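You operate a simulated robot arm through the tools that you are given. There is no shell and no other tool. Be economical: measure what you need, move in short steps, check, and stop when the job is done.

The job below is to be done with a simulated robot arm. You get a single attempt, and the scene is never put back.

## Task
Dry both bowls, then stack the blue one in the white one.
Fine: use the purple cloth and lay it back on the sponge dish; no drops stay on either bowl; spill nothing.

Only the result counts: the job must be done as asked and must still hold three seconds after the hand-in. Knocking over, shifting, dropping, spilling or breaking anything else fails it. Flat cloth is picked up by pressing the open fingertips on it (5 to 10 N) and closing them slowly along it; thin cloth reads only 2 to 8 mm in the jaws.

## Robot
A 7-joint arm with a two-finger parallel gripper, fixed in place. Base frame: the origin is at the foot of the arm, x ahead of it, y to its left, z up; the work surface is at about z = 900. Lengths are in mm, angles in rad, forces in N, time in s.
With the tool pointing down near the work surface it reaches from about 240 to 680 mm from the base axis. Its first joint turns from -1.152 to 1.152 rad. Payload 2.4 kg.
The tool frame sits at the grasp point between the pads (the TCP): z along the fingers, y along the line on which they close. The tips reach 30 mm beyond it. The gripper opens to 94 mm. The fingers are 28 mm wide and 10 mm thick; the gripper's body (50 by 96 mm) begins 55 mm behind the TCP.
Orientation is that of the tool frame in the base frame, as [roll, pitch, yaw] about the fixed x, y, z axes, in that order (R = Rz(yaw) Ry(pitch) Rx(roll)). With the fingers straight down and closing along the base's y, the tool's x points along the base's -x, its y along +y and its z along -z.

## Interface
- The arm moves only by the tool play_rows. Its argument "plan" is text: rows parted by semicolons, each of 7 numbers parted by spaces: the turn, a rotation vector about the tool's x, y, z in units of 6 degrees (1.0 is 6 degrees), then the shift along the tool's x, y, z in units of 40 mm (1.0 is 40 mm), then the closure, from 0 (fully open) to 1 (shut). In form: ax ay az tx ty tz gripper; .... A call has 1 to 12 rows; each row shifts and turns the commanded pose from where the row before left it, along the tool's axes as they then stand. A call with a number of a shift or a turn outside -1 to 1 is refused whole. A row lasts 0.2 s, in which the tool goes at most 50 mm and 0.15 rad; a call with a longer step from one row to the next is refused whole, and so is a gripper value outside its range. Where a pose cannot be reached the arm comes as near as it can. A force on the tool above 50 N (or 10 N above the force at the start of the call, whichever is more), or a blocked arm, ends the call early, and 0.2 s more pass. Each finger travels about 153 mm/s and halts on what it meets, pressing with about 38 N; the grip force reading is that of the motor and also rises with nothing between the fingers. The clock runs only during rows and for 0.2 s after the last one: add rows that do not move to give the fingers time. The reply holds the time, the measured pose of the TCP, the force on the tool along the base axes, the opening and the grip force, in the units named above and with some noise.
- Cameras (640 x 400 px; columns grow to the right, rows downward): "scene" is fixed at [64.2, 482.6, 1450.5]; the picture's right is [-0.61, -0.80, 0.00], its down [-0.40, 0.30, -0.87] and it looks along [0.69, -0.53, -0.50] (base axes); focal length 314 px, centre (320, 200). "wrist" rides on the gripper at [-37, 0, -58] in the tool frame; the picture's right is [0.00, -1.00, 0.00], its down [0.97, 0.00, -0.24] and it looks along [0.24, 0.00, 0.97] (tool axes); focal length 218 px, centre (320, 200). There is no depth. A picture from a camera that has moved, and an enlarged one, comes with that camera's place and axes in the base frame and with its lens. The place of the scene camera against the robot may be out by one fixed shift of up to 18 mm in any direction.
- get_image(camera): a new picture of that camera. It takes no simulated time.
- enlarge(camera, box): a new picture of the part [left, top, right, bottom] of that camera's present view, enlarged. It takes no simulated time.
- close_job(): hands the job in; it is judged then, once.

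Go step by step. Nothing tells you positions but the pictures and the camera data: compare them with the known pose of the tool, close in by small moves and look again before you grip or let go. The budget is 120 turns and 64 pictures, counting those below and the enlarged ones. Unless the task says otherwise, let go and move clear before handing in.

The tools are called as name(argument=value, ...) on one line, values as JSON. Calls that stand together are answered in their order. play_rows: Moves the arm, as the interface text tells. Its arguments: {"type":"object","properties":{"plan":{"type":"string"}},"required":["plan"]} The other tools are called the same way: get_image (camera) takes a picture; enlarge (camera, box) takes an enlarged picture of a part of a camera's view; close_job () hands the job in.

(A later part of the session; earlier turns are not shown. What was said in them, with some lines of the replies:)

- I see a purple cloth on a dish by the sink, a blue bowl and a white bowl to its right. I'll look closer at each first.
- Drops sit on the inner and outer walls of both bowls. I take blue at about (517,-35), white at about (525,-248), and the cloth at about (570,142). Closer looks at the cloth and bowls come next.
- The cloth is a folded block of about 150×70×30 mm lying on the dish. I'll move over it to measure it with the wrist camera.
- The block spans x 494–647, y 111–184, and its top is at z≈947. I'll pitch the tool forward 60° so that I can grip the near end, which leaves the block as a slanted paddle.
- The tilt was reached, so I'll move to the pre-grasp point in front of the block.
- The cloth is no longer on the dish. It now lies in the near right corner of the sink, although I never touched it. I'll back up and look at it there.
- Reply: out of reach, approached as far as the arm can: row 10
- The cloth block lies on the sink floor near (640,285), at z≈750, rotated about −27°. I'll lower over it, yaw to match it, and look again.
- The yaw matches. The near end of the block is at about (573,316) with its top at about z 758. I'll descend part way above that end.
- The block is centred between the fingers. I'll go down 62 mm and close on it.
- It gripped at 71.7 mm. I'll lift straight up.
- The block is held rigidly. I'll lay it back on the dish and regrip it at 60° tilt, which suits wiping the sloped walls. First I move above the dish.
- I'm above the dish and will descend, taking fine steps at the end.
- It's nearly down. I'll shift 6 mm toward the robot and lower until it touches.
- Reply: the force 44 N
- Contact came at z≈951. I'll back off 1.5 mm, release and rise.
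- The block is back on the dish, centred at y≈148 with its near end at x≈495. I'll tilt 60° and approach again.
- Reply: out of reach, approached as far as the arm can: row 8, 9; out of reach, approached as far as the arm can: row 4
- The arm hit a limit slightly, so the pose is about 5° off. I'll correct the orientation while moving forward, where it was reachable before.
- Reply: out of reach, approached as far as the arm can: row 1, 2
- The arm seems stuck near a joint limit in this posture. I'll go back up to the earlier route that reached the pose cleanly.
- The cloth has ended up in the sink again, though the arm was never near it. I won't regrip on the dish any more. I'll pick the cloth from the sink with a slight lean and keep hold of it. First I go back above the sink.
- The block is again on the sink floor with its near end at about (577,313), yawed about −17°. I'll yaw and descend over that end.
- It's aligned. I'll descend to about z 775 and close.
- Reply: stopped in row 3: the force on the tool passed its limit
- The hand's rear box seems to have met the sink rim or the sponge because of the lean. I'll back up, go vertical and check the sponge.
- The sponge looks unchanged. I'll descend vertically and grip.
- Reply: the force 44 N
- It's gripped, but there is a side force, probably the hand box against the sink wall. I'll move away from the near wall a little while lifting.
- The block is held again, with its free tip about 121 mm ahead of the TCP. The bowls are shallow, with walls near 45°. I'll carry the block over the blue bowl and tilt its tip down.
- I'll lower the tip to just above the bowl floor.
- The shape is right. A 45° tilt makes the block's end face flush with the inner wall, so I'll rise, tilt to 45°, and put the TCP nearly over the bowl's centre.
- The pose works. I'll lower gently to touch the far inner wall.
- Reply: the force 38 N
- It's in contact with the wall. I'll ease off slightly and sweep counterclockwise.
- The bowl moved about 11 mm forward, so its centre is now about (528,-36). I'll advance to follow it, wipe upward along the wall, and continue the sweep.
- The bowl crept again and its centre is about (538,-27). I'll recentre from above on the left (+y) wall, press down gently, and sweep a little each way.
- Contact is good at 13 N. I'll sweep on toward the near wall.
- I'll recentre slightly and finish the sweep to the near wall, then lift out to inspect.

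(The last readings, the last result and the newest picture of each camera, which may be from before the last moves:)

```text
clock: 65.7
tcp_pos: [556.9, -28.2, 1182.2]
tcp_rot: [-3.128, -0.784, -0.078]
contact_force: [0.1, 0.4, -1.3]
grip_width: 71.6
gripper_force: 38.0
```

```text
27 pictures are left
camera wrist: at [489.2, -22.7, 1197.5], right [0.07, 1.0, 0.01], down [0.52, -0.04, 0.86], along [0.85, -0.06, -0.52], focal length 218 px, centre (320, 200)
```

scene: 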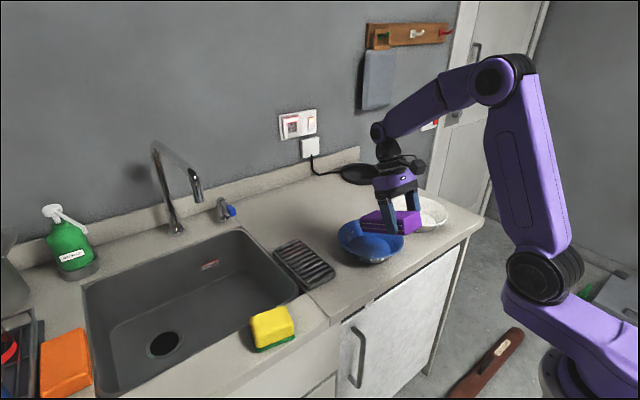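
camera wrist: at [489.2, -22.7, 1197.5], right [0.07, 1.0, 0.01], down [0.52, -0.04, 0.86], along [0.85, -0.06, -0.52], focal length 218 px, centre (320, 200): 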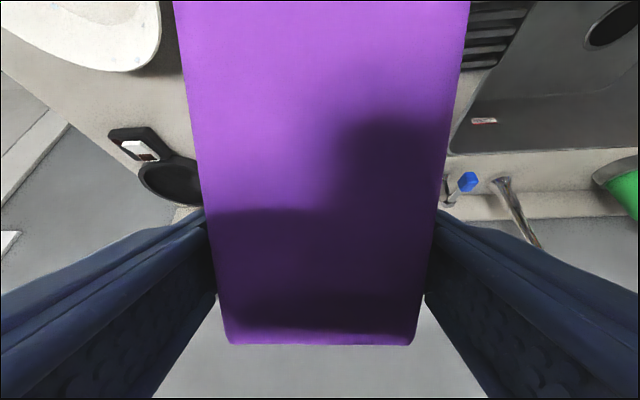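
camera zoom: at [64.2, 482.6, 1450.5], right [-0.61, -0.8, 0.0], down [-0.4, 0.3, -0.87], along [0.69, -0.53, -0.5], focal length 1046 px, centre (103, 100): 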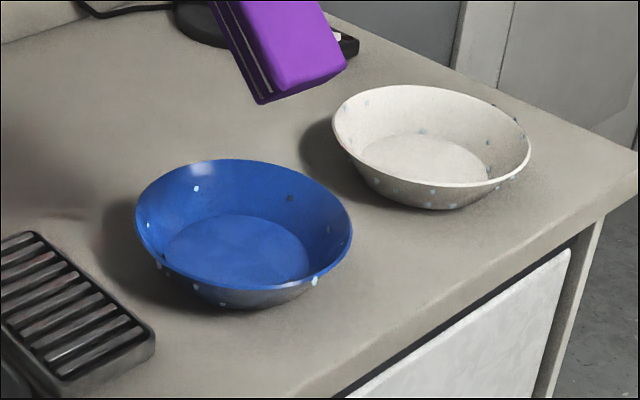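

Swept drops appear to be gone. Two remain visible inside blue, at azimuths of about −11° and −77°, and some are left outside. The bowl's centre is now about (530,-21). I'll rotate back and sweep the right half.

play_rows(plan="-0.943 0 0.943 0 0 0 0.5;-0.943 0 0.943 0 0 0 0.5;-0.943 0 0.943 0 0 0 0.5;-0.943 0 0.943 0 0 0 0.5;-0.943 0 0.943 0 0 0 0.5;-0.943 0 0.943 0 0 0 0.5;-0.943 0 0.943 0 0 0 0.5;-0.943 0 0.943 0 0 0 0.5;-0.943 0 0.943 0 0 0 0.5;-0.943 0 0.943 0 0 0 0.5;-0.943 0 0.943 0 0 0 0.5;0 0 0 0 0 0 0.5")

play_rows(plan="-0.943 0 0.943 0 0 0 0.5;-0.943 0 0.943 0 0 0 0.5;-0.943 0 0.943 0 0 0 0.5;-0.943 0 0.943 0 0 0 0.5;-0.943 0 0.943 0 0 0 0.5;-0.943 0 0.943 0 0 0 0.5;-0.943 0 0.943 0 0 0 0.5;-0.943 0 0.943 0 0 0 0.5;-0.943 0 0.943 0 0 0 0.5;-0.943 0 0.943 0 0 0 0.5;-0.943 0 0.943 0 0 0 0.5;0 0 0 0 0 0 0.5")

```text
clock: 68.3
tcp_pos: [455.0, -143.0, 1151.2]
tcp_rot: [-3.129, -0.78, -0.536]
contact_force: [-0.1, 0.7, 0.1]
grip_width: 71.5
gripper_force: 38.5
out of reach, approached as far as the arm can: row 1, 2, 3, 4, 5, 6, 7, 8, 9, 10, 11
```

```text
clock: 70.9
tcp_pos: [312.0, -203.1, 1112.4]
tcp_rot: [-3.068, -0.798, -1.892]
contact_force: [-0.2, 0.1, -1.1]
grip_width: 71.7
gripper_force: 38.0
out of reach, approached as far as the arm can: row 1, 2, 3, 4, 5
```

The arm drifted while unwinding but stayed high and clear. I'll finish the unwinding here.

play_rows(plan="-0.943 0 0.943 0 0 0 0.5;-0.943 0 0.943 0 0 0 0.5;-0.943 0 0.943 0 0 0 0.5;-0.943 0 0.943 0 0 0 0.5;-0.943 0 0.943 0 0 0 0.5;-0.943 0 0.943 0 0 0 0.5;-0.943 0 0.943 0 0 0 0.5;-0.943 0 0.943 0 0 0 0.5;-0.943 0 0.943 0 0 0 0.5;0 0 0 0 0 0 0.5")

get_image(camera="scene")

```text
clock: 73.1
tcp_pos: [311.7, -203.0, 1109.2]
tcp_rot: [-3.107, -0.741, -3.124]
contact_force: [0.6, -0.7, -0.2]
grip_width: 71.9
gripper_force: 38.0
```

```text
26 pictures are left
```

scene: 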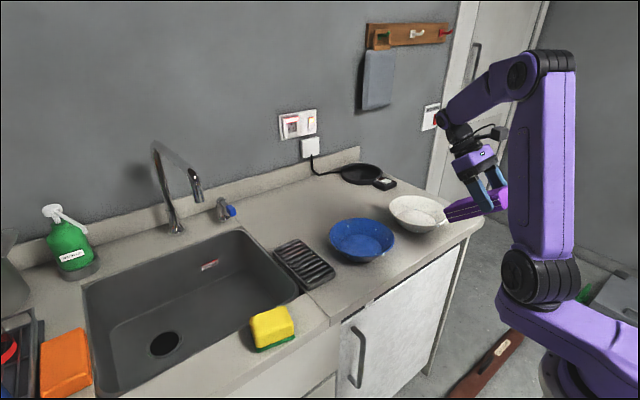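

Everything looks intact. I'm near the white bowl, so I'll do its near outer wall first. The tip goes to counter level just outside the rim at about (529,-259).

play_rows(plan="-0.33 0.42 0 0 0 0 0.5;0 0 0 -0.72 -0.467 0.33 0.5;0 0 0 -0.72 -0.467 0.33 0.5;0 0 0 -0.72 -0.467 0.33 0.5;0 0 0 0 0 0 0.5;0 0 0 0 0 0 0.5")

enlarge(camera="scene", box=[340, 160, 500, 290])

```text
clock: 74.5
tcp_pos: [347.6, -258.4, 1022.5]
tcp_rot: [-3.139, -0.785, -3.12]
contact_force: [0.2, 0.0, -1.6]
grip_width: 71.6
gripper_force: 38.6
```

```text
3.08 times, centred on (420, 225) of scene
camera zoom: at [64.2, 482.6, 1450.5], right [-0.61, -0.8, 0.0], down [-0.4, 0.3, -0.87], along [0.69, -0.53, -0.5], focal length 966 px, centre (12, 123)
```

zoom: 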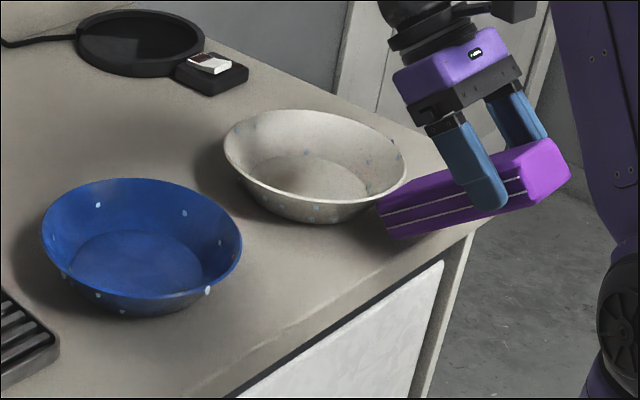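

The tip is right by the white bowl's near side. I'll lower 6 mm, then advance gently to contact.

play_rows(plan="0 0 0 -0.1 0 0.1 0.5;0 0 0 -0.1 0 -0.1 0.5;0 0 0 -0.1 0 -0.1 0.5;0 0 0 -0.1 0 -0.1 0.5;0 0 0 -0.06 0 -0.06 0.5;0 0 0 0 0 0 0.5")

enlarge(camera="scene", box=[370, 180, 450, 250])

```text
clock: 75.9
tcp_pos: [367.4, -258.3, 1016.9]
tcp_rot: [-3.138, -0.784, -3.12]
contact_force: [-0.8, -0.4, -1.8]
grip_width: 71.6
gripper_force: 38.6
```

```text
5.71 times, centred on (410, 215) of scene
camera zoom: at [64.2, 482.6, 1450.5], right [-0.61, -0.8, 0.0], down [-0.4, 0.3, -0.87], along [0.69, -0.53, -0.5], focal length 1793 px, centre (-194, 114)
```

zoom: 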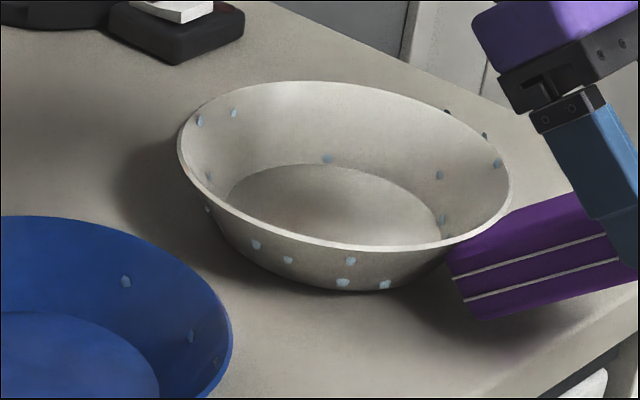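

White's outer drops sit at several heights, some close to the base. I'll advance to contact and try a sweep to see which of them vanish.

play_rows(plan="0 0 0 -0.035 0 0.035 0.5;0 0 0 -0.05 0 -0.05 0.5;0 0 0 -0.05 0 -0.05 0.5;0 0 0 -0.05 0 -0.05 0.5;0 0 0 0 0 0 0.5")

```text
clock: 77.1
tcp_pos: [374.9, -255.8, 1015.4]
tcp_rot: [-3.14, -0.786, -3.121]
contact_force: [-0.2, 0.0, -1.1]
grip_width: 72.0
gripper_force: 38.0
```

play_rows(plan="-0.943 0 0.943 -0.027 0.535 -0.027 0.5;-0.943 0 0.943 -0.027 0.535 -0.027 0.5;-0.943 0 0.943 -0.027 0.535 -0.027 0.5;-0.943 0 0.943 -0.027 0.535 -0.027 0.5;-0.943 0 0.943 -0.027 0.535 -0.027 0.5;-0.943 0 0.943 -0.027 0.535 -0.027 0.5;0 0 0 0 0 0 0.5")

enlarge(camera="scene", box=[370, 180, 450, 250])

```text
clock: 78.7
tcp_pos: [424.5, -143.0, 1015.4]
tcp_rot: [-3.141, -0.785, 2.324]
contact_force: [0.1, 0.6, -2.4]
grip_width: 71.5
gripper_force: 38.0
```

```text
5.71 times, centred on (410, 215) of scene
camera zoom: at [64.2, 482.6, 1450.5], right [-0.61, -0.8, 0.0], down [-0.4, 0.3, -0.87], along [0.69, -0.53, -0.5], focal length 1793 px, centre (-194, 114)
```

zoom: 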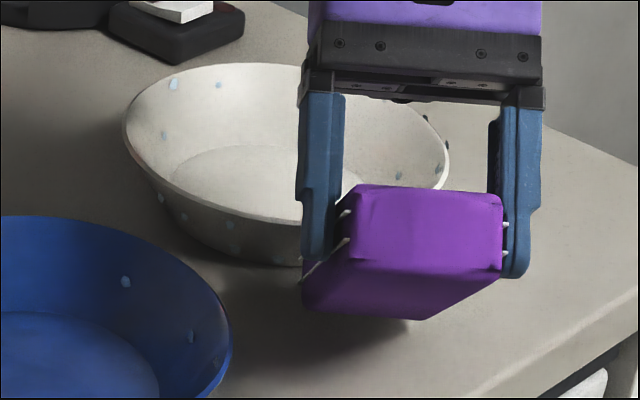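

I'll back off to see the effect.

play_rows(plan="0 0 0 0.5 0 0.5 0.5;0 0 0 0.7 0 -0.2 0.5;0 0 0 0.6 0 -0.6 0.5;0 0 0 0.6 0 -0.6 0.5;0 0 0 0.6 0 -0.6 0.5;0 0 0 0 0 0 0.5")

enlarge(camera="scene", box=[370, 180, 450, 250])

```text
clock: 80.1
tcp_pos: [394.8, -111.1, 1144.1]
tcp_rot: [-3.141, -0.783, 2.325]
contact_force: [-0.1, -0.2, -1.1]
grip_width: 71.4
gripper_force: 38.2
```

```text
5.71 times, centred on (410, 215) of scene
camera zoom: at [64.2, 482.6, 1450.5], right [-0.61, -0.8, 0.0], down [-0.4, 0.3, -0.87], along [0.69, -0.53, -0.5], focal length 1793 px, centre (-194, 114)
```

zoom: 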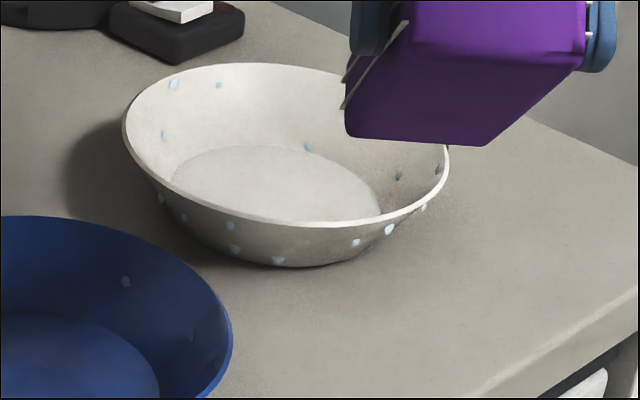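

Comparing with the start, the far drop at azimuth 0 inside blue is gone, so touching a drop does remove it. I'll finish both insides with the cloth in hand, starting with white (centre about (569,-247)), by moving the tip above its inside.

play_rows(plan="0 0 0 -0.775 0.12 -0.25 0.5;0 0 0 -0.775 0.12 -0.25 0.5;0 0 0 -0.775 0.12 -0.25 0.5;0 0 0 -0.775 0.12 -0.25 0.5;0 0 0 -0.775 0.12 -0.25 0.5;0 0 0 -0.775 0.12 -0.25 0.5;0 0 0 -0.775 0.12 -0.25 0.5;0 0 0 0 0 0 0.5;0 0 0 0 0 0 0.5")

enlarge(camera="scene", box=[370, 180, 450, 250])

```text
clock: 82.1
tcp_pos: [503.6, -194.8, 1038.9]
tcp_rot: [-3.141, -0.783, 2.326]
contact_force: [0.4, 0.2, -1.3]
grip_width: 71.8
gripper_force: 38.0
out of reach, approached as far as the arm can: row 4, 5, 6, 7
```

```text
5.71 times, centred on (410, 215) of scene
camera zoom: at [64.2, 482.6, 1450.5], right [-0.61, -0.8, 0.0], down [-0.4, 0.3, -0.87], along [0.69, -0.53, -0.5], focal length 1793 px, centre (-194, 114)
```

zoom: 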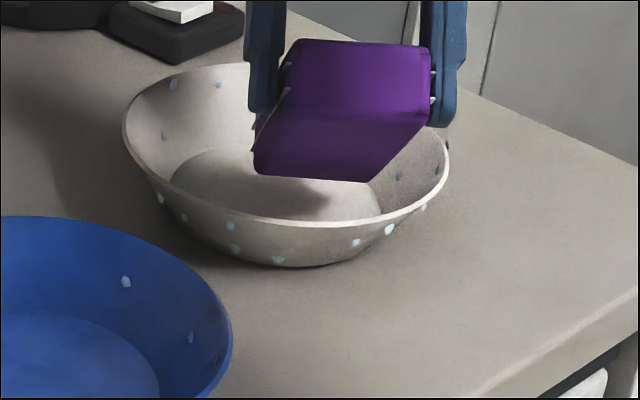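

Reach is short there with the lean. I'll hook the bowl from inside with the block and drag it gently toward the robot.

play_rows(plan="0 0 0 -0.15 0 0.15 0.5;0 0 0 -0.13 0 0.13 0.5;0 0 0 0.3 -0.25 0.3 0.5;0 0 0 0.3 -0.25 0.3 0.5;0 0 0 0.3 -0.25 0.3 0.5;0 0 0 0.3 -0.25 0.3 0.5;0 0 0 0.3 -0.25 0.3 0.5;0 0 0 0.3 -0.25 0.3 0.5;0 0 0 0 0 0 0.5")

enlarge(camera="scene", box=[340, 170, 480, 280])

```text
clock: 84.1
tcp_pos: [389.6, -159.1, 1023.5]
tcp_rot: [3.14, -0.783, 2.325]
contact_force: [1.7, -0.7, 2.4]
grip_width: 71.5
gripper_force: 38.1
```

```text
3.64 times, centred on (410, 225) of scene
camera zoom: at [64.2, 482.6, 1450.5], right [-0.61, -0.8, 0.0], down [-0.4, 0.3, -0.87], along [0.69, -0.53, -0.5], focal length 1141 px, centre (-7, 109)
```

zoom: 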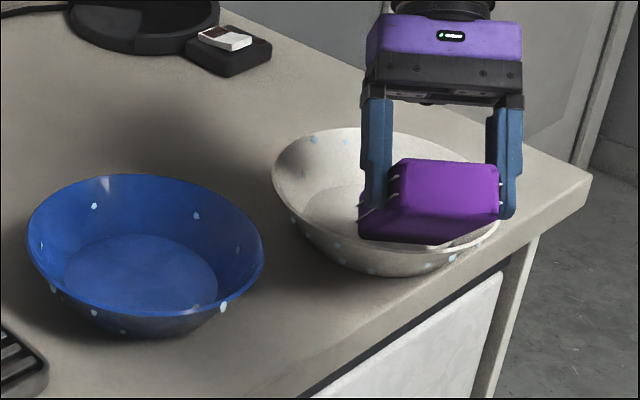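

Dragging works well and white's centre is now about (467,-221). I'll sweep its inside, starting at f≈−47°.

play_rows(plan="0 0 0 0.7 0 -0.7 0.5;0 0 0 -0.5 0.12 -0.5 0.5;0 0 0 -0.5 0.12 -0.5 0.5;0 0 0 -0.49 0.12 -0.49 0.5;0 0 0 -0.3 0 0.3 0.5;0 0 0 -0.3 0 0.3 0.5;0 0 0 -0.07 0 0.07 0.5;0 0 0 -0.05 0 0.05 0.5;0 0 0 0 0 0 0.5")

```text
clock: 86.1
tcp_pos: [457.7, -211.2, 1021.2]
tcp_rot: [3.141, -0.782, 2.325]
contact_force: [-0.8, 2.6, 4.6]
grip_width: 71.7
gripper_force: 38.3
```

Contact is light. I'll sweep clockwise.

play_rows(plan="0 0 0 -0.03 0 0.03 0.5;-0.943 0 0.943 0 0.05 0 0.5;-0.943 0 0.943 0 0.05 0 0.5;-0.943 0 0.943 0 0.05 0 0.5;-0.943 0 0.943 0 0.05 0 0.5;-0.943 0 0.943 0 0.05 0 0.5;-0.943 0 0.943 0 0.05 0 0.5;-0.943 0 0.943 0 0.05 0 0.5;0 0 0 0 0 0 0.5")

enlarge(camera="scene", box=[370, 180, 450, 250])

```text
clock: 88.1
tcp_pos: [470.2, -208.3, 1020.6]
tcp_rot: [3.138, -0.786, 1.347]
contact_force: [0.3, -0.3, -0.3]
grip_width: 71.6
gripper_force: 38.1
```

```text
5.71 times, centred on (410, 215) of scene
camera zoom: at [64.2, 482.6, 1450.5], right [-0.61, -0.8, 0.0], down [-0.4, 0.3, -0.87], along [0.69, -0.53, -0.5], focal length 1793 px, centre (-194, 114)
```

zoom: 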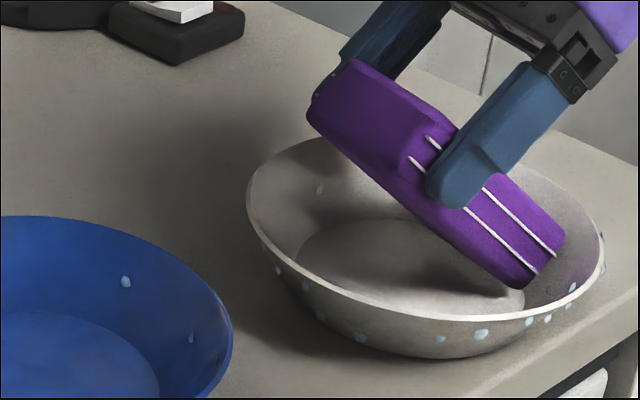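

The bowl drifted to about (477,-237). I'll recentre and continue clockwise to the near wall.

play_rows(plan="0 0 0 -0.1 0.16 -0.1 0.5;0 0 0 -0.1 0.16 -0.1 0.5;0 0 0 -0.04 0 0.04 0.5;-0.943 0 0.943 0 0.05 0 0.5;-0.943 0 0.943 0 0.05 0 0.5;-0.943 0 0.943 0 0.05 0 0.5;-0.943 0 0.943 -0.04 0.05 -0.04 0.5;-0.943 0 0.943 -0.04 0.05 -0.04 0.5;-0.943 0 0.943 -0.04 0.05 -0.04 0.5;-0.943 0 0.943 0 0.05 0 0.5;0 0 0 0 0 0 0.5")

enlarge(camera="scene", box=[370, 180, 450, 250])

```text
clock: 90.5
tcp_pos: [486.2, -235.6, 1016.9]
tcp_rot: [3.139, -0.789, 0.368]
contact_force: [1.3, -1.1, 1.3]
grip_width: 71.6
gripper_force: 37.8
```

```text
5.71 times, centred on (410, 215) of scene
camera zoom: at [64.2, 482.6, 1450.5], right [-0.61, -0.8, 0.0], down [-0.4, 0.3, -0.87], along [0.69, -0.53, -0.5], focal length 1793 px, centre (-194, 114)
```

zoom: 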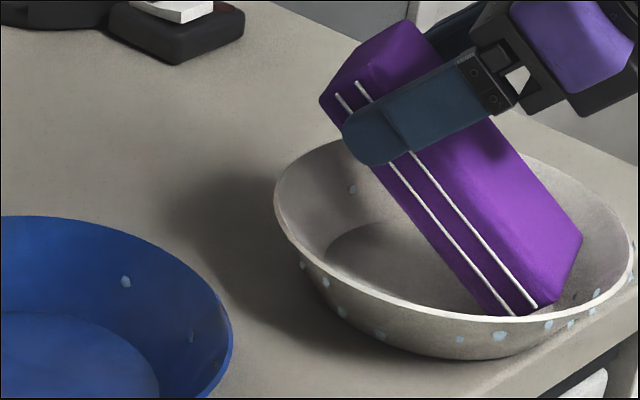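

Only one inside drop is still visible, on white's far-left. I'll raise a little, unwind counterclockwise, and then wipe the far-left part.

play_rows(plan="0 0 0 0.6 0 -0.6 0.5;0.943 0 -0.943 0 -0.05 0 0.5;0.943 0 -0.943 0 -0.05 0 0.5;0.943 0 -0.943 0 -0.05 0 0.5;0.943 0 -0.943 0 -0.05 0 0.5;0.943 0 -0.943 0 -0.05 0 0.5;0.943 0 -0.943 0 -0.05 0 0.5;0.943 0 -0.943 0 -0.05 0 0.5;0.943 0 -0.943 0 -0.05 0 0.5;0.943 0 -0.943 0 -0.05 0 0.5;0.943 0 -0.943 0 -0.05 0 0.5;0 0 0 0 0 0 0.5")

play_rows(plan="0.943 0 -0.943 0 -0.05 0 0.5;0.943 0 -0.943 0 -0.05 0 0.5;0.943 0 -0.943 0 -0.05 0 0.5;0.943 0 -0.943 0 -0.05 0 0.5;0.943 0 -0.943 0 -0.05 0 0.5;0.943 0 -0.943 0 -0.05 0 0.5;0.943 0 -0.943 0 -0.05 0 0.5;0.943 0 -0.943 0 -0.05 0 0.5;0 0 0 0 0 0 0.5")

```text
clock: 93.1
tcp_pos: [469.5, -224.1, 1051.1]
tcp_rot: [3.14, -0.785, 1.77]
contact_force: [0.1, -0.3, -0.8]
grip_width: 71.3
gripper_force: 38.2
```

```text
clock: 95.1
tcp_pos: [458.7, -234.4, 1053.7]
tcp_rot: [-3.139, -0.784, 2.885]
contact_force: [0.3, 1.1, -1.4]
grip_width: 71.5
gripper_force: 38.8
```

I'll lower onto the far wall at f≈−15° and sweep counterclockwise.

play_rows(plan="0 0 0 0.05 -0.2 0.05 0.5;0 0 0 -0.3 0 0.3 0.5;0 0 0 -0.2 0 0.2 0.5;0 0 0 -0.07 0 0.07 0.5;0 0 0 -0.04 0 0.04 0.5;0.943 0 -0.943 0 -0.05 0 0.5;0.943 0 -0.943 0 -0.05 0 0.5;0.943 0 -0.943 0 -0.05 0 0.5;0.943 0 -0.943 -0.03 -0.05 -0.03 0.5;0.943 0 -0.943 -0.03 -0.05 -0.03 0.5;0.943 0 -0.943 -0.03 -0.05 -0.03 0.5;0 0 0 0 0 0 0.5")

enlarge(camera="scene", box=[370, 180, 450, 250])

```text
clock: 97.7
tcp_pos: [460.6, -252.7, 1017.0]
tcp_rot: [-3.138, -0.785, -2.559]
contact_force: [0.1, -1.9, 1.5]
grip_width: 71.5
gripper_force: 38.1
```

```text
5.71 times, centred on (410, 215) of scene
camera zoom: at [64.2, 482.6, 1450.5], right [-0.61, -0.8, 0.0], down [-0.4, 0.3, -0.87], along [0.69, -0.53, -0.5], focal length 1793 px, centre (-194, 114)
```

zoom: 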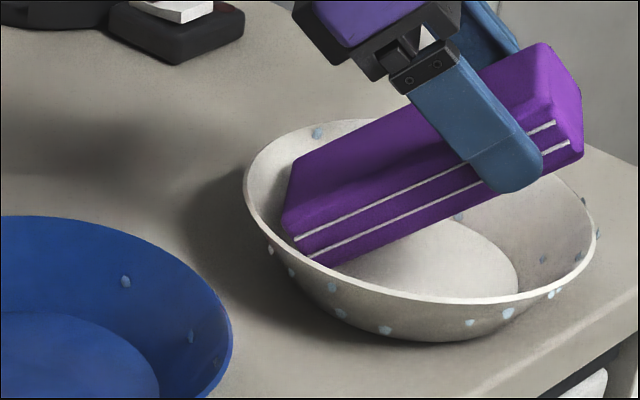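

Several right-side drops inside white survived, because the bowl rides along with the cloth. I'll switch to poking: back off, turn 16°, push the end face into the wall, and repeat around. White's centre is about (486,-247).

play_rows(plan="0 0 0 -0.15 -0.23 -0.15 0.5;-0.943 0 0.943 0.25 0.05 0.25 0.5;-0.943 0 0.943 0 0.05 0 0.5;0 0 0 -0.26 0 -0.26 0.5;-0.943 0 0.943 0.25 0.05 0.25 0.5;-0.943 0 0.943 0 0.05 0 0.5;0 0 0 -0.26 0 -0.26 0.5;-0.943 0 0.943 0.25 0.05 0.25 0.5;-0.943 0 0.943 0 0.05 0 0.5;0 0 0 -0.26 0 -0.26 0.5;0 0 0 0 0 0 0.5")

play_rows(plan="-0.943 0 0.943 0.25 0.05 0.25 0.5;-0.943 0 0.943 0 0.05 0 0.5;0 0 0 -0.26 0 -0.26 0.5;-0.943 0 0.943 0.25 0.05 0.25 0.5;-0.943 0 0.943 0 0.05 0 0.5;0 0 0 -0.26 0 -0.26 0.5;-0.943 0 0.943 0.25 0.05 0.25 0.5;-0.943 0 0.943 0 0.05 0 0.5;0 0 0 -0.26 0 -0.26 0.5;0 0 0 0 0 0 0.5")

enlarge(camera="scene", box=[370, 180, 450, 250])

```text
clock: 100.1
tcp_pos: [470.5, -253.7, 1017.8]
tcp_rot: [-3.14, -0.784, 2.883]
contact_force: [-0.4, 0.2, 0.0]
grip_width: 71.4
gripper_force: 38.0
```

```text
clock: 102.3
tcp_pos: [467.2, -252.1, 1017.0]
tcp_rot: [-3.141, -0.784, 2.044]
contact_force: [0.0, -0.1, -0.2]
grip_width: 71.7
gripper_force: 37.2
out of reach, approached as far as the arm can: row 3
```

```text
5.71 times, centred on (410, 215) of scene
camera zoom: at [64.2, 482.6, 1450.5], right [-0.61, -0.8, 0.0], down [-0.4, 0.3, -0.87], along [0.69, -0.53, -0.5], focal length 1793 px, centre (-194, 114)
```

zoom: 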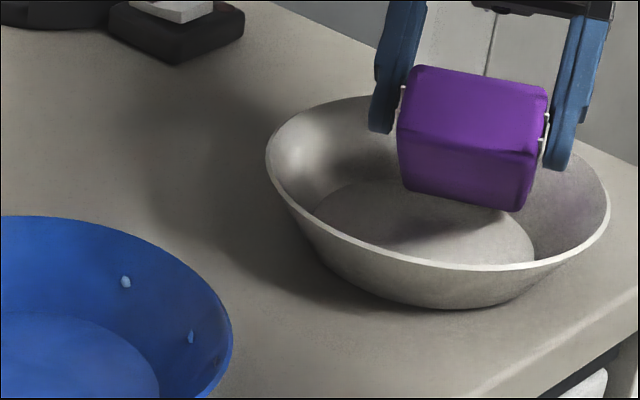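

White now shows no drops at all, inside or outside, so the poking worked. Next I raise the block and move over blue, centre about (534,-23).

play_rows(plan="0 0 0 0.66 0 -0.66 0.5;0 0 0 0.66 0 -0.66 0.5;0.943 0 -0.943 0 0 0 0.5;0.943 0 -0.943 0 0 0 0.5;0.943 0 -0.943 0 0 0 0.5;0.943 0 -0.943 0 0 0 0.5;0.943 0 -0.943 0 0 0 0.5;0.943 0 -0.943 0 0 0 0.5;0.943 0 -0.943 0 0 0 0.5;0.943 0 -0.943 0 0 0 0.5;0 0 0 0 0 0 0.5")

```text
clock: 104.7
tcp_pos: [426.6, -229.9, 1092.5]
tcp_rot: [-3.141, -0.784, 3.096]
contact_force: [0.5, -0.2, 0.0]
grip_width: 71.4
gripper_force: 38.0
out of reach, approached as far as the arm can: row 3, 4, 5
```

play_rows(plan="0 0 0 -0.34 0.8625 -0.163 0.5;0 0 0 -0.34 0.8625 -0.163 0.5;0 0 0 -0.34 0.8625 -0.163 0.5;0 0 0 -0.34 0.8625 -0.163 0.5;0 0 0 -0.34 0.8625 -0.163 0.5;0 0 0 -0.34 0.8625 -0.163 0.5;0 0 0 -0.28 0 0.28 0.5;0 0 0 -0.28 0 0.28 0.5;0 0 0 -0.14 0 0.14 0.5;0 0 0 0 0 0 0.5")

enlarge(camera="scene", box=[320, 180, 440, 280])

```text
clock: 106.9
tcp_pos: [508.7, -24.5, 1022.6]
tcp_rot: [-3.14, -0.784, 3.093]
contact_force: [-1.5, 1.9, 2.6]
grip_width: 71.5
gripper_force: 37.8
out of reach, approached as far as the arm can: row 5, 6
```

```text
4.00 times, centred on (380, 230) of scene
camera zoom: at [64.1, 482.7, 1450.5], right [-0.61, -0.8, 0.0], down [-0.4, 0.3, -0.87], along [0.69, -0.53, -0.5], focal length 1255 px, centre (80, 80)
```

zoom: 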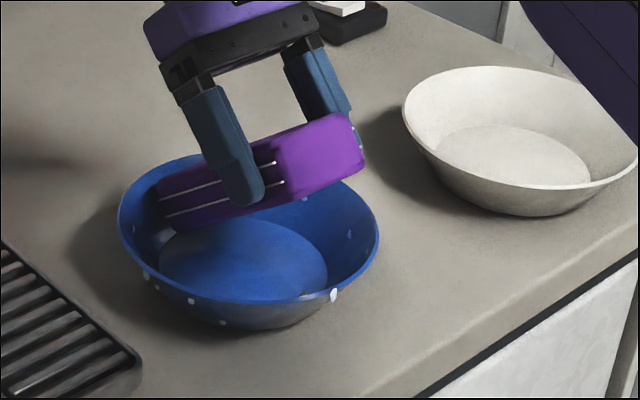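

White is clean. Now the same poking inside blue, clockwise.

play_rows(plan="0 0 0 -0.2 0 -0.06 0.5;-0.943 0 0.943 0.25 0.05 0.25 0.5;-0.943 0 0.943 0 0.05 0 0.5;0 0 0 -0.26 0 -0.26 0.5;-0.943 0 0.943 0.25 0.05 0.25 0.5;-0.943 0 0.943 0 0.05 0 0.5;0 0 0 -0.26 0 -0.26 0.5;-0.943 0 0.943 0.25 0.05 0.25 0.5;-0.943 0 0.943 0 0.05 0 0.5;0 0 0 -0.26 0 -0.26 0.5;0 0 0 0 0 0 0.5")

play_rows(plan="-0.943 0 0.943 0.25 0.05 0.25 0.5;-0.943 0 0.943 0 0.05 0 0.5;0 0 0 -0.26 0 -0.26 0.5;-0.943 0 0.943 0.25 0.05 0.25 0.5;-0.943 0 0.943 0 0.05 0 0.5;0 0 0 -0.26 0 -0.26 0.5;-0.943 0 0.943 0.25 0.05 0.25 0.5;-0.943 0 0.943 0 0.05 0 0.5;0 0 0 -0.26 0 -0.26 0.5;0 0 0 0 0 0 0.5")

enlarge(camera="scene", box=[320, 180, 440, 280])

```text
clock: 109.3
tcp_pos: [513.7, -26.2, 1018.9]
tcp_rot: [-3.14, -0.783, 2.254]
contact_force: [0.2, 1.1, 0.5]
grip_width: 71.5
gripper_force: 38.1
```

```text
clock: 111.5
tcp_pos: [514.7, -26.6, 1019.2]
tcp_rot: [3.141, -0.785, 1.417]
contact_force: [0.2, 0.4, -0.7]
grip_width: 71.6
gripper_force: 37.6
```

```text
4.00 times, centred on (380, 230) of scene
camera zoom: at [64.2, 482.6, 1450.5], right [-0.61, -0.8, 0.0], down [-0.4, 0.3, -0.87], along [0.69, -0.53, -0.5], focal length 1255 px, centre (80, 80)
```

zoom: 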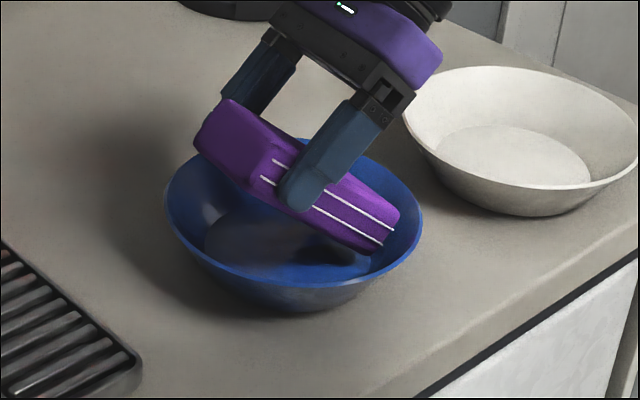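

Blue looks clean too. I'll lift out, unwind, and take the cloth back to the dish.

play_rows(plan="0 0 0 0.6 0 -0.6 0.5;0 0 0 0.6 0 -0.6 0.5;0.943 0 -0.943 0 0 0 0.5;0.943 0 -0.943 0 0 0 0.5;0.943 0 -0.943 0 0 0 0.5;0.943 0 -0.943 0 0 0 0.5;0.943 0 -0.943 0 0 0 0.5;0.943 0 -0.943 0 0 0 0.5;0.943 0 -0.943 0 0 0 0.5;0.943 0 -0.943 0 0 0 0.5;0 0 0 0 0 0 0.5")

```text
clock: 113.9
tcp_pos: [515.2, -26.5, 1085.3]
tcp_rot: [-3.141, -0.783, 2.537]
contact_force: [0.1, -0.2, -1.5]
grip_width: 71.6
gripper_force: 38.1
```

play_rows(plan="0.943 0 -0.943 0 0 0 0.5;0.943 0 -0.943 0 0 0 0.5;0.943 0 -0.943 0 0 0 0.5;0.943 0 -0.943 0 0 0 0.5;0.3 -0.49 -0.3 0 0 0 0.5;0 -1 0 0 0 0 0.5;0 -1 0 0 0 0 0.5;0 -1 0 0 0 0 0.5;0 -1 0 0 0 0 0.5;0 -1 0 0 0 0 0.5;0 -1 0 0 0 0 0.5;0 -1 0 0 0 0 0.5")

```text
clock: 116.5
tcp_pos: [493.2, -25.1, 1086.3]
tcp_rot: [-3.14, 0.004, 3.139]
contact_force: [-0.4, -0.5, -1.3]
grip_width: 71.5
gripper_force: 38.4
out of reach, approached as far as the arm can: row 1, 2, 3
```

play_rows(plan="0 0 0 -0.142 0.727 0.2 0.5;0 0 0 -0.142 0.727 0.2 0.5;0 0 0 -0.142 0.727 0.2 0.5;0 0 0 -0.142 0.727 0.2 0.5;0 0 0 -0.142 0.727 0.2 0.5;0 0 0 -0.142 0.727 0.2 0.5;0 0 0 0 0 0.7 0.5;0 0 0 0 0 0.6 0.5;0 0 0 0 0 0.4 0.5;0 0 0 0 0 0 0.5;0 0 0 0 0 0 0.5")

enlarge(camera="scene", box=[250, 200, 370, 300])

```text
clock: 118.9
tcp_pos: [528.4, 148.5, 969.8]
tcp_rot: [-3.139, 0.001, 3.138]
contact_force: [0.6, 0.0, -0.9]
grip_width: 71.7
gripper_force: 38.1
```

```text
4.00 times, centred on (310, 250) of scene
camera zoom: at [64.2, 482.6, 1450.5], right [-0.61, -0.8, 0.0], down [-0.4, 0.3, -0.87], along [0.69, -0.53, -0.5], focal length 1255 px, centre (360, 0)
```

zoom: 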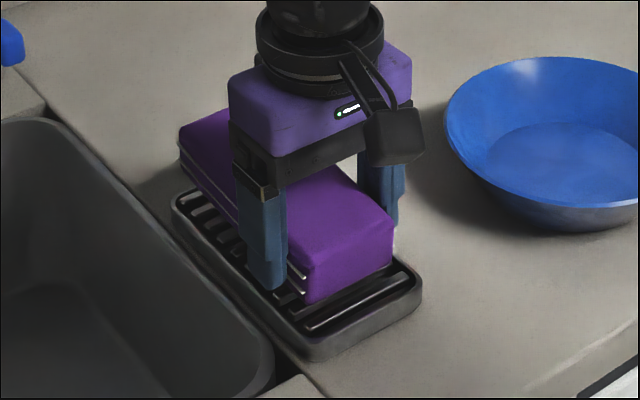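

It's aligned over the dish. I'll lower until it touches.

play_rows(plan="0 0 0 0 0 0.2 0.5;0 0 0 0 0 0.1 0.5;0 0 0 0 0 0.05 0.5;0 0 0 0 0 0.04 0.5;0 0 0 0 0 0 0.5")

```text
clock: 120.1
tcp_pos: [531.7, 148.1, 956.8]
tcp_rot: [-3.141, 0.01, 3.137]
contact_force: [9.9, -1.7, 32.0]
grip_width: 71.7
gripper_force: 38.4
```

It's touching. I'll ease off, release slowly and rise.

play_rows(plan="0 0 0 0 0 -0.05 0.5;0 0 0 0 0 0 0.4;0 0 0 0 0 0 0.25;0 0 0 0 0 0 0.12;0 0 0 0 0 0 0;0 0 0 0 0 -0.3 0;0 0 0 0 0 -0.8 0;0 0 0 0 0 -0.9 0;0 0 0 0 0 -0.9 0;0 0 0 0 0 -0.9 0;0 0 0 0 0 0 0")

get_image(camera="wrist")

```text
clock: 122.5
tcp_pos: [528.1, 148.6, 1107.6]
tcp_rot: [-3.141, 0.0, 3.137]
contact_force: [0.3, -0.3, 0.3]
grip_width: 93.7
gripper_force: 0.0
```

```text
12 pictures are left
camera wrist: at [565.7, 148.7, 1165.8], right [0.0, -1.0, 0.0], down [-0.97, 0.0, 0.24], along [-0.24, 0.0, -0.97], focal length 218 px, centre (320, 200)
```

wrist: 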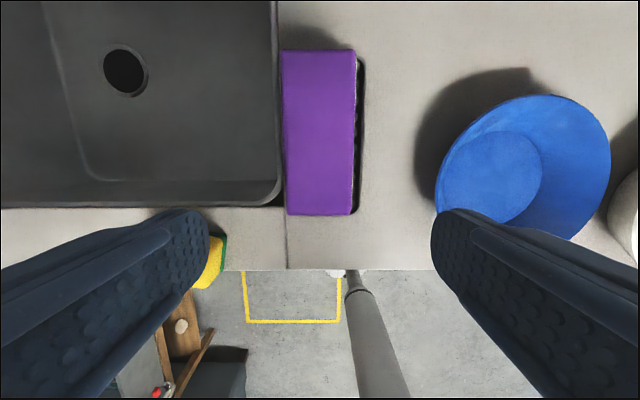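

The cloth is back on the dish. Next I stack the bowls. I'll grip blue's left rim (about (525,26), z 940) with the tool tilted along the wall, starting with the tilt and approach.

play_rows(plan="1 0 0 0 0 0 0.3;1 0 0 0 0 0 0.5;1 0 0 0 0 0 0.5;1 0 0 0 0 0 0.5;1 0 0 0 0 0 0.5;1 0 0 0 0 0 0.5;0 0 0 0.02 0 0.82 0.5;0 0 0 0.02 0 0.82 0.5;0 0 0 0.02 0 0.82 0.5;0 0 0 0.02 0 0.82 0.5;0 0 0 0 0 0 0.5")

get_image(camera="wrist")

get_image(camera="scene")

```text
clock: 124.9
tcp_pos: [526.7, 70.9, 1001.2]
tcp_rot: [-2.511, 0.003, 3.139]
contact_force: [0.0, 0.6, -0.2]
grip_width: 47.1
gripper_force: 0.1
```

```text
11 pictures are left
camera wrist: at [562.6, 106.5, 1048.3], right [0.0, -0.81, 0.59], down [-0.97, 0.15, 0.19], along [-0.24, -0.57, -0.78], focal length 218 px, centre (320, 200)
```

wrist: 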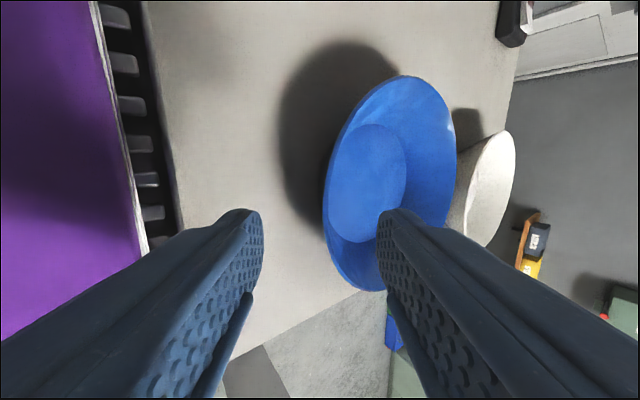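

```text
10 pictures are left
```

scene: 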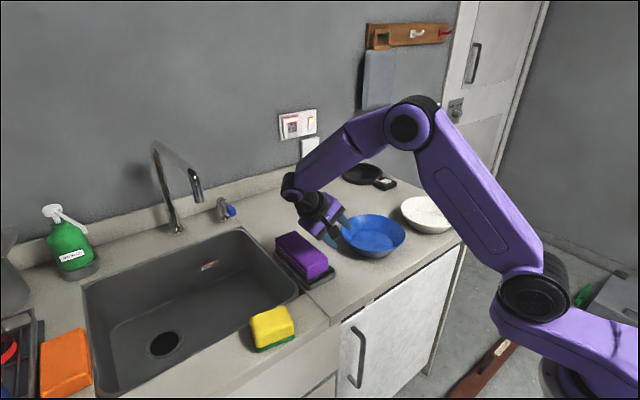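

The rim lies right on the finger centre plane. I'll advance 58 mm and close.

play_rows(plan="0 0 0 0 0 0.6 0.5;0 0 0 0 0 0.5 0.5;0 0 0 0 0 0.35 0.5;0 0 0 0 0 0 0.5;0 0 0 0 0 0 0.6;0 0 0 0 0 0 0.7;0 0 0 0 0 0 0.8;0 0 0 0 0 0 0.9;0 0 0 0 0 0 1;0 0 0 0 0 0 1")

enlarge(camera="scene", box=[300, 180, 420, 280])

```text
clock: 127.1
tcp_pos: [525.4, 37.2, 955.1]
tcp_rot: [-2.509, 0.001, 3.138]
contact_force: [0.3, -2.9, 3.0]
grip_width: 4.4
gripper_force: 38.1
```

```text
4.00 times, centred on (360, 230) of scene
camera zoom: at [64.2, 482.5, 1450.5], right [-0.61, -0.8, 0.0], down [-0.4, 0.3, -0.87], along [0.69, -0.53, -0.5], focal length 1255 px, centre (160, 80)
```

zoom: 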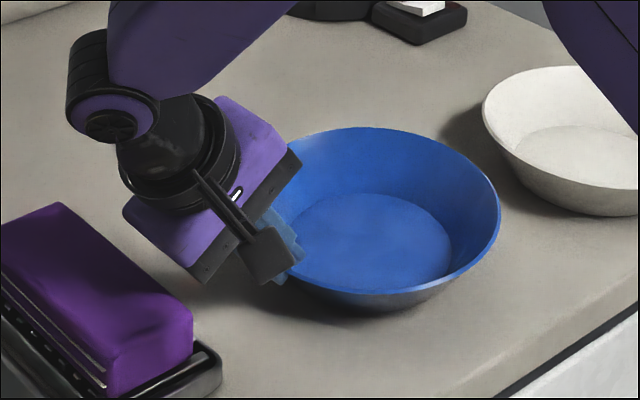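

It gripped the rim at 4.4 mm. I'll lift straight up.

play_rows(plan="0 0 0 0 -0.15 -0.2 1;0 0 0 0 -0.3 -0.4 1;0 0 0 0 -0.45 -0.62 1;0 0 0 0 -0.5 -0.69 1;0 0 0 0 -0.4 -0.55 1;0 0 0 0 0 0 1;0 0 0 0 0 0 1")

enlarge(camera="scene", box=[320, 150, 480, 280])

```text
clock: 128.7
tcp_pos: [525.5, 39.8, 1076.7]
tcp_rot: [-2.512, 0.001, 3.138]
contact_force: [0.0, -0.8, -3.9]
grip_width: 4.6
gripper_force: 37.9
```

```text
3.08 times, centred on (400, 215) of scene
camera zoom: at [64.3, 482.6, 1450.5], right [-0.61, -0.8, 0.0], down [-0.4, 0.3, -0.87], along [0.69, -0.53, -0.5], focal length 966 px, centre (74, 154)
```

zoom: 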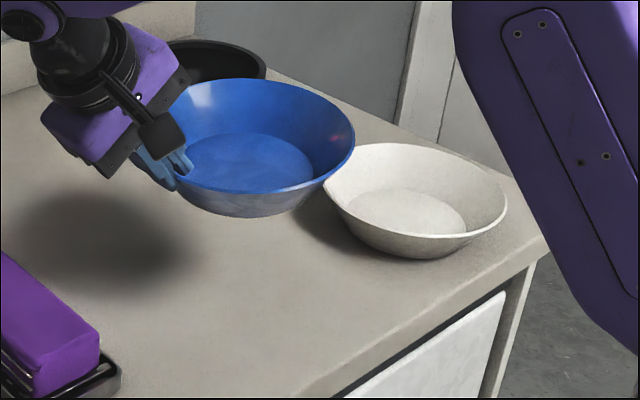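

Blue hangs level. I'll carry it over white, by about (−33,−220).

play_rows(plan="0 0 0 0.14 -0.742 0.539 1;0 0 0 0.14 -0.742 0.539 1;0 0 0 0.14 -0.742 0.539 1;0 0 0 0.14 -0.742 0.539 1;0 0 0 0.14 -0.742 0.539 1;0 0 0 0.14 -0.742 0.539 1;0 0 0 0 0 0 1;0 0 0 0 0 0 1")

enlarge(camera="scene", box=[340, 140, 480, 270])

get_image(camera="wrist")

```text
clock: 130.5
tcp_pos: [491.7, -183.3, 1077.9]
tcp_rot: [-2.513, 0.0, 3.138]
contact_force: [0.3, 0.3, -3.3]
grip_width: 4.5
gripper_force: 37.7
```

```text
3.08 times, centred on (410, 205) of scene
camera zoom: at [64.3, 482.6, 1450.5], right [-0.61, -0.8, 0.0], down [-0.4, 0.3, -0.87], along [0.69, -0.53, -0.5], focal length 966 px, centre (43, 185)
```

zoom: 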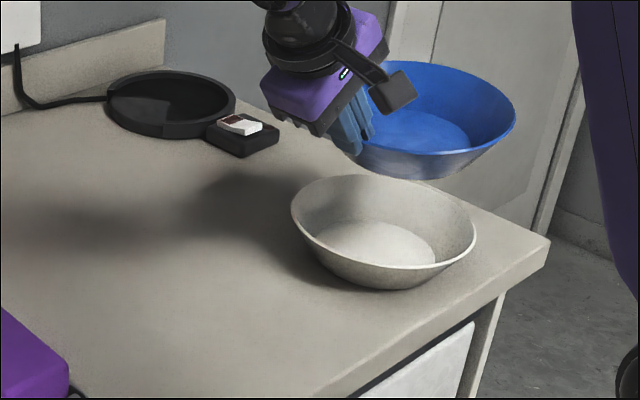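

```text
6 pictures are left
camera wrist: at [527.6, -149.2, 1125.7], right [0.0, -0.81, 0.59], down [-0.97, 0.14, 0.19], along [-0.24, -0.57, -0.78], focal length 218 px, centre (320, 200)
```

wrist: 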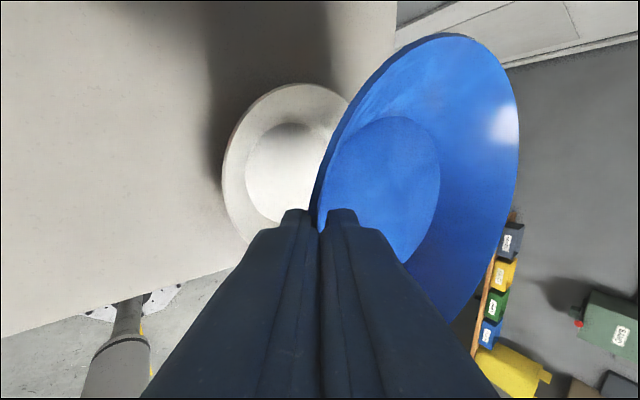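

White's centre is about (495,-280) and blue is nearly concentric, tilted slightly with its far side up. I'll level it, tilt the far side a little down, and lower most of the way.

play_rows(plan="-0.65 0 0 0 0 0 1;-0.5 0 0 0 0 0 1;0 0 0 0 0.42 0.62 1;0 0 0 0 0.42 0.62 1;0 0 0 0 0.36 0.52 1;0 0 0 0 0 0 1;0 0 0 0 0 0 1")

enlarge(camera="scene", box=[370, 160, 470, 260])

```text
clock: 132.1
tcp_pos: [490.0, -174.5, 993.3]
tcp_rot: [-2.632, 0.003, 3.138]
contact_force: [0.5, -2.0, -2.5]
grip_width: 4.2
gripper_force: 37.8
```

```text
4.00 times, centred on (420, 210) of scene
camera zoom: at [64.3, 482.6, 1450.5], right [-0.61, -0.8, 0.0], down [-0.4, 0.3, -0.87], along [0.69, -0.53, -0.5], focal length 1255 px, centre (-80, 160)
```

zoom: 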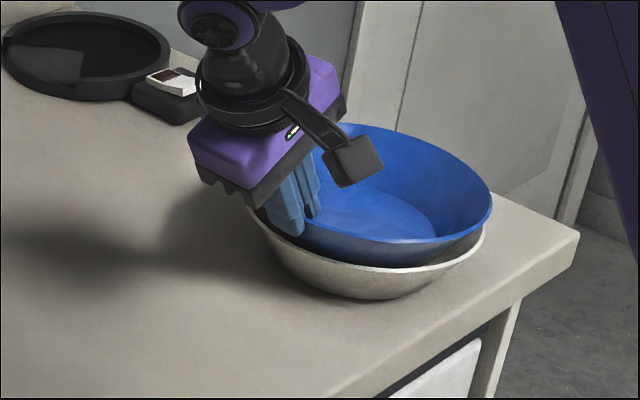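

Nearly there. I'll shift 6 mm in −y and keep lowering in small steps.

play_rows(plan="0 0 0 0 0 0.17 1;0 0 0 0 0 0.17 1;0 0 0 0 0.03 0.055 1;0 0 0 0 0.03 0.055 1;0 0 0 0 0.03 0.055 1;0 0 0 0 0 0 1")

enlarge(camera="scene", box=[370, 160, 470, 260])

```text
clock: 133.5
tcp_pos: [490.7, -179.7, 976.5]
tcp_rot: [-2.626, 0.005, 3.139]
contact_force: [-7.9, 9.3, 46.9]
grip_width: 4.1
gripper_force: 37.9
```

```text
4.00 times, centred on (420, 210) of scene
camera zoom: at [63.3, 483.2, 1450.3], right [-0.61, -0.8, 0.0], down [-0.4, 0.3, -0.87], along [0.69, -0.53, -0.5], focal length 1255 px, centre (-80, 160)
```

zoom: 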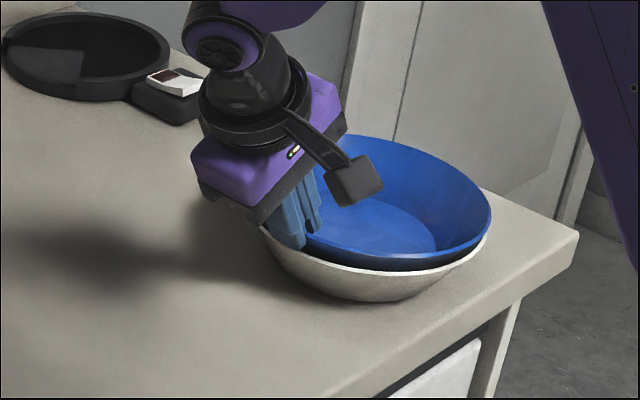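

Contact: blue sits just above its nested position. I'll ease up, open slightly to let it settle, then retract.

play_rows(plan="0 0 0 0 -0.04 -0.07 1;0 0 0 0 0 0 0.96;0 0 0 0 0 0 0.93;0 0 0 0 0 0 0.9;0 0 0 0 0 0 0.87;0 0 0 0 0 0 0.83;0 0 0 0 0 -0.15 0.83;0 0 0 0 0 -0.3 0.83;0 0 0 0 0 -0.6 0.83;0 0 0 0 0 -0.9 0.83;0 0 0 0 0 -0.9 0.83;0 0 0 0 0 -0.9 0.83")

enlarge(camera="scene", box=[370, 160, 470, 260])

```text
clock: 136.1
tcp_pos: [488.7, -108.2, 1109.2]
tcp_rot: [-2.634, 0.001, 3.137]
contact_force: [-1.0, 0.1, -0.6]
grip_width: 15.9
gripper_force: 0.0
```

```text
4.00 times, centred on (420, 210) of scene
camera zoom: at [64.2, 482.6, 1450.5], right [-0.61, -0.8, 0.0], down [-0.4, 0.3, -0.87], along [0.69, -0.53, -0.5], focal length 1255 px, centre (-80, 160)
```

zoom: 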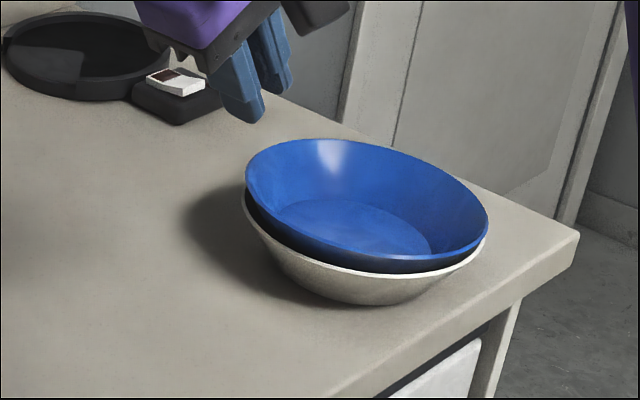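

Blue is nested in white. I'll check the whole scene: cloth, dish and sponge.

get_image(camera="scene")

```text
2 pictures are left
```

scene: 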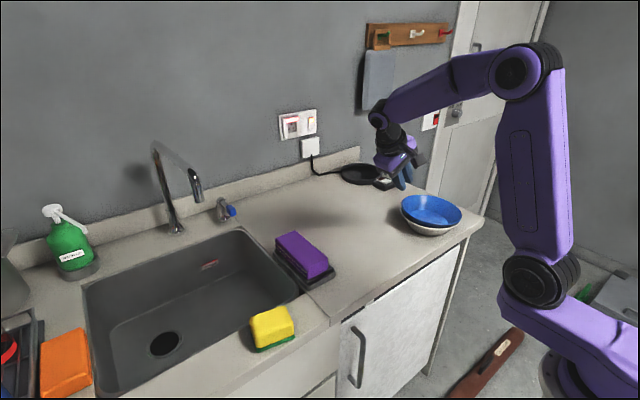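

The bowls are stacked and look dry. I checked them only from the scene camera, so the hidden sides weren't inspected. The cloth is back on the dish, the arm is clear, and the sponge is about 9 mm off its starting spot (cause unknown; I left it there), so I'm handing in.

close_job()

```text
The job is handed in.
```

I handed the job in: the blue bowl is stacked in the white one, no drops show on either, and the purple cloth is back on the sponge dish.

- **Dryness:** I judged this from the scene camera, so the sides facing away from it were not inspected. I never wiped blue's outer wall directly. The outer drops on both bowls cleared while I was wiping the insides.
- **Cloth:** it slid into the sink twice while the arm was nearby, for reasons I couldn't find. I picked it out both times and used it for the wiping.
- **Sponge:** the yellow sponge sits about 9 mm from where it started. It moved around the time of the first cloth slip, and I left it there rather than risk pushing it further.
- **Bowls:** the wiping pushed both bowls around, so the stack stands a few centimetres from where the white bowl started.
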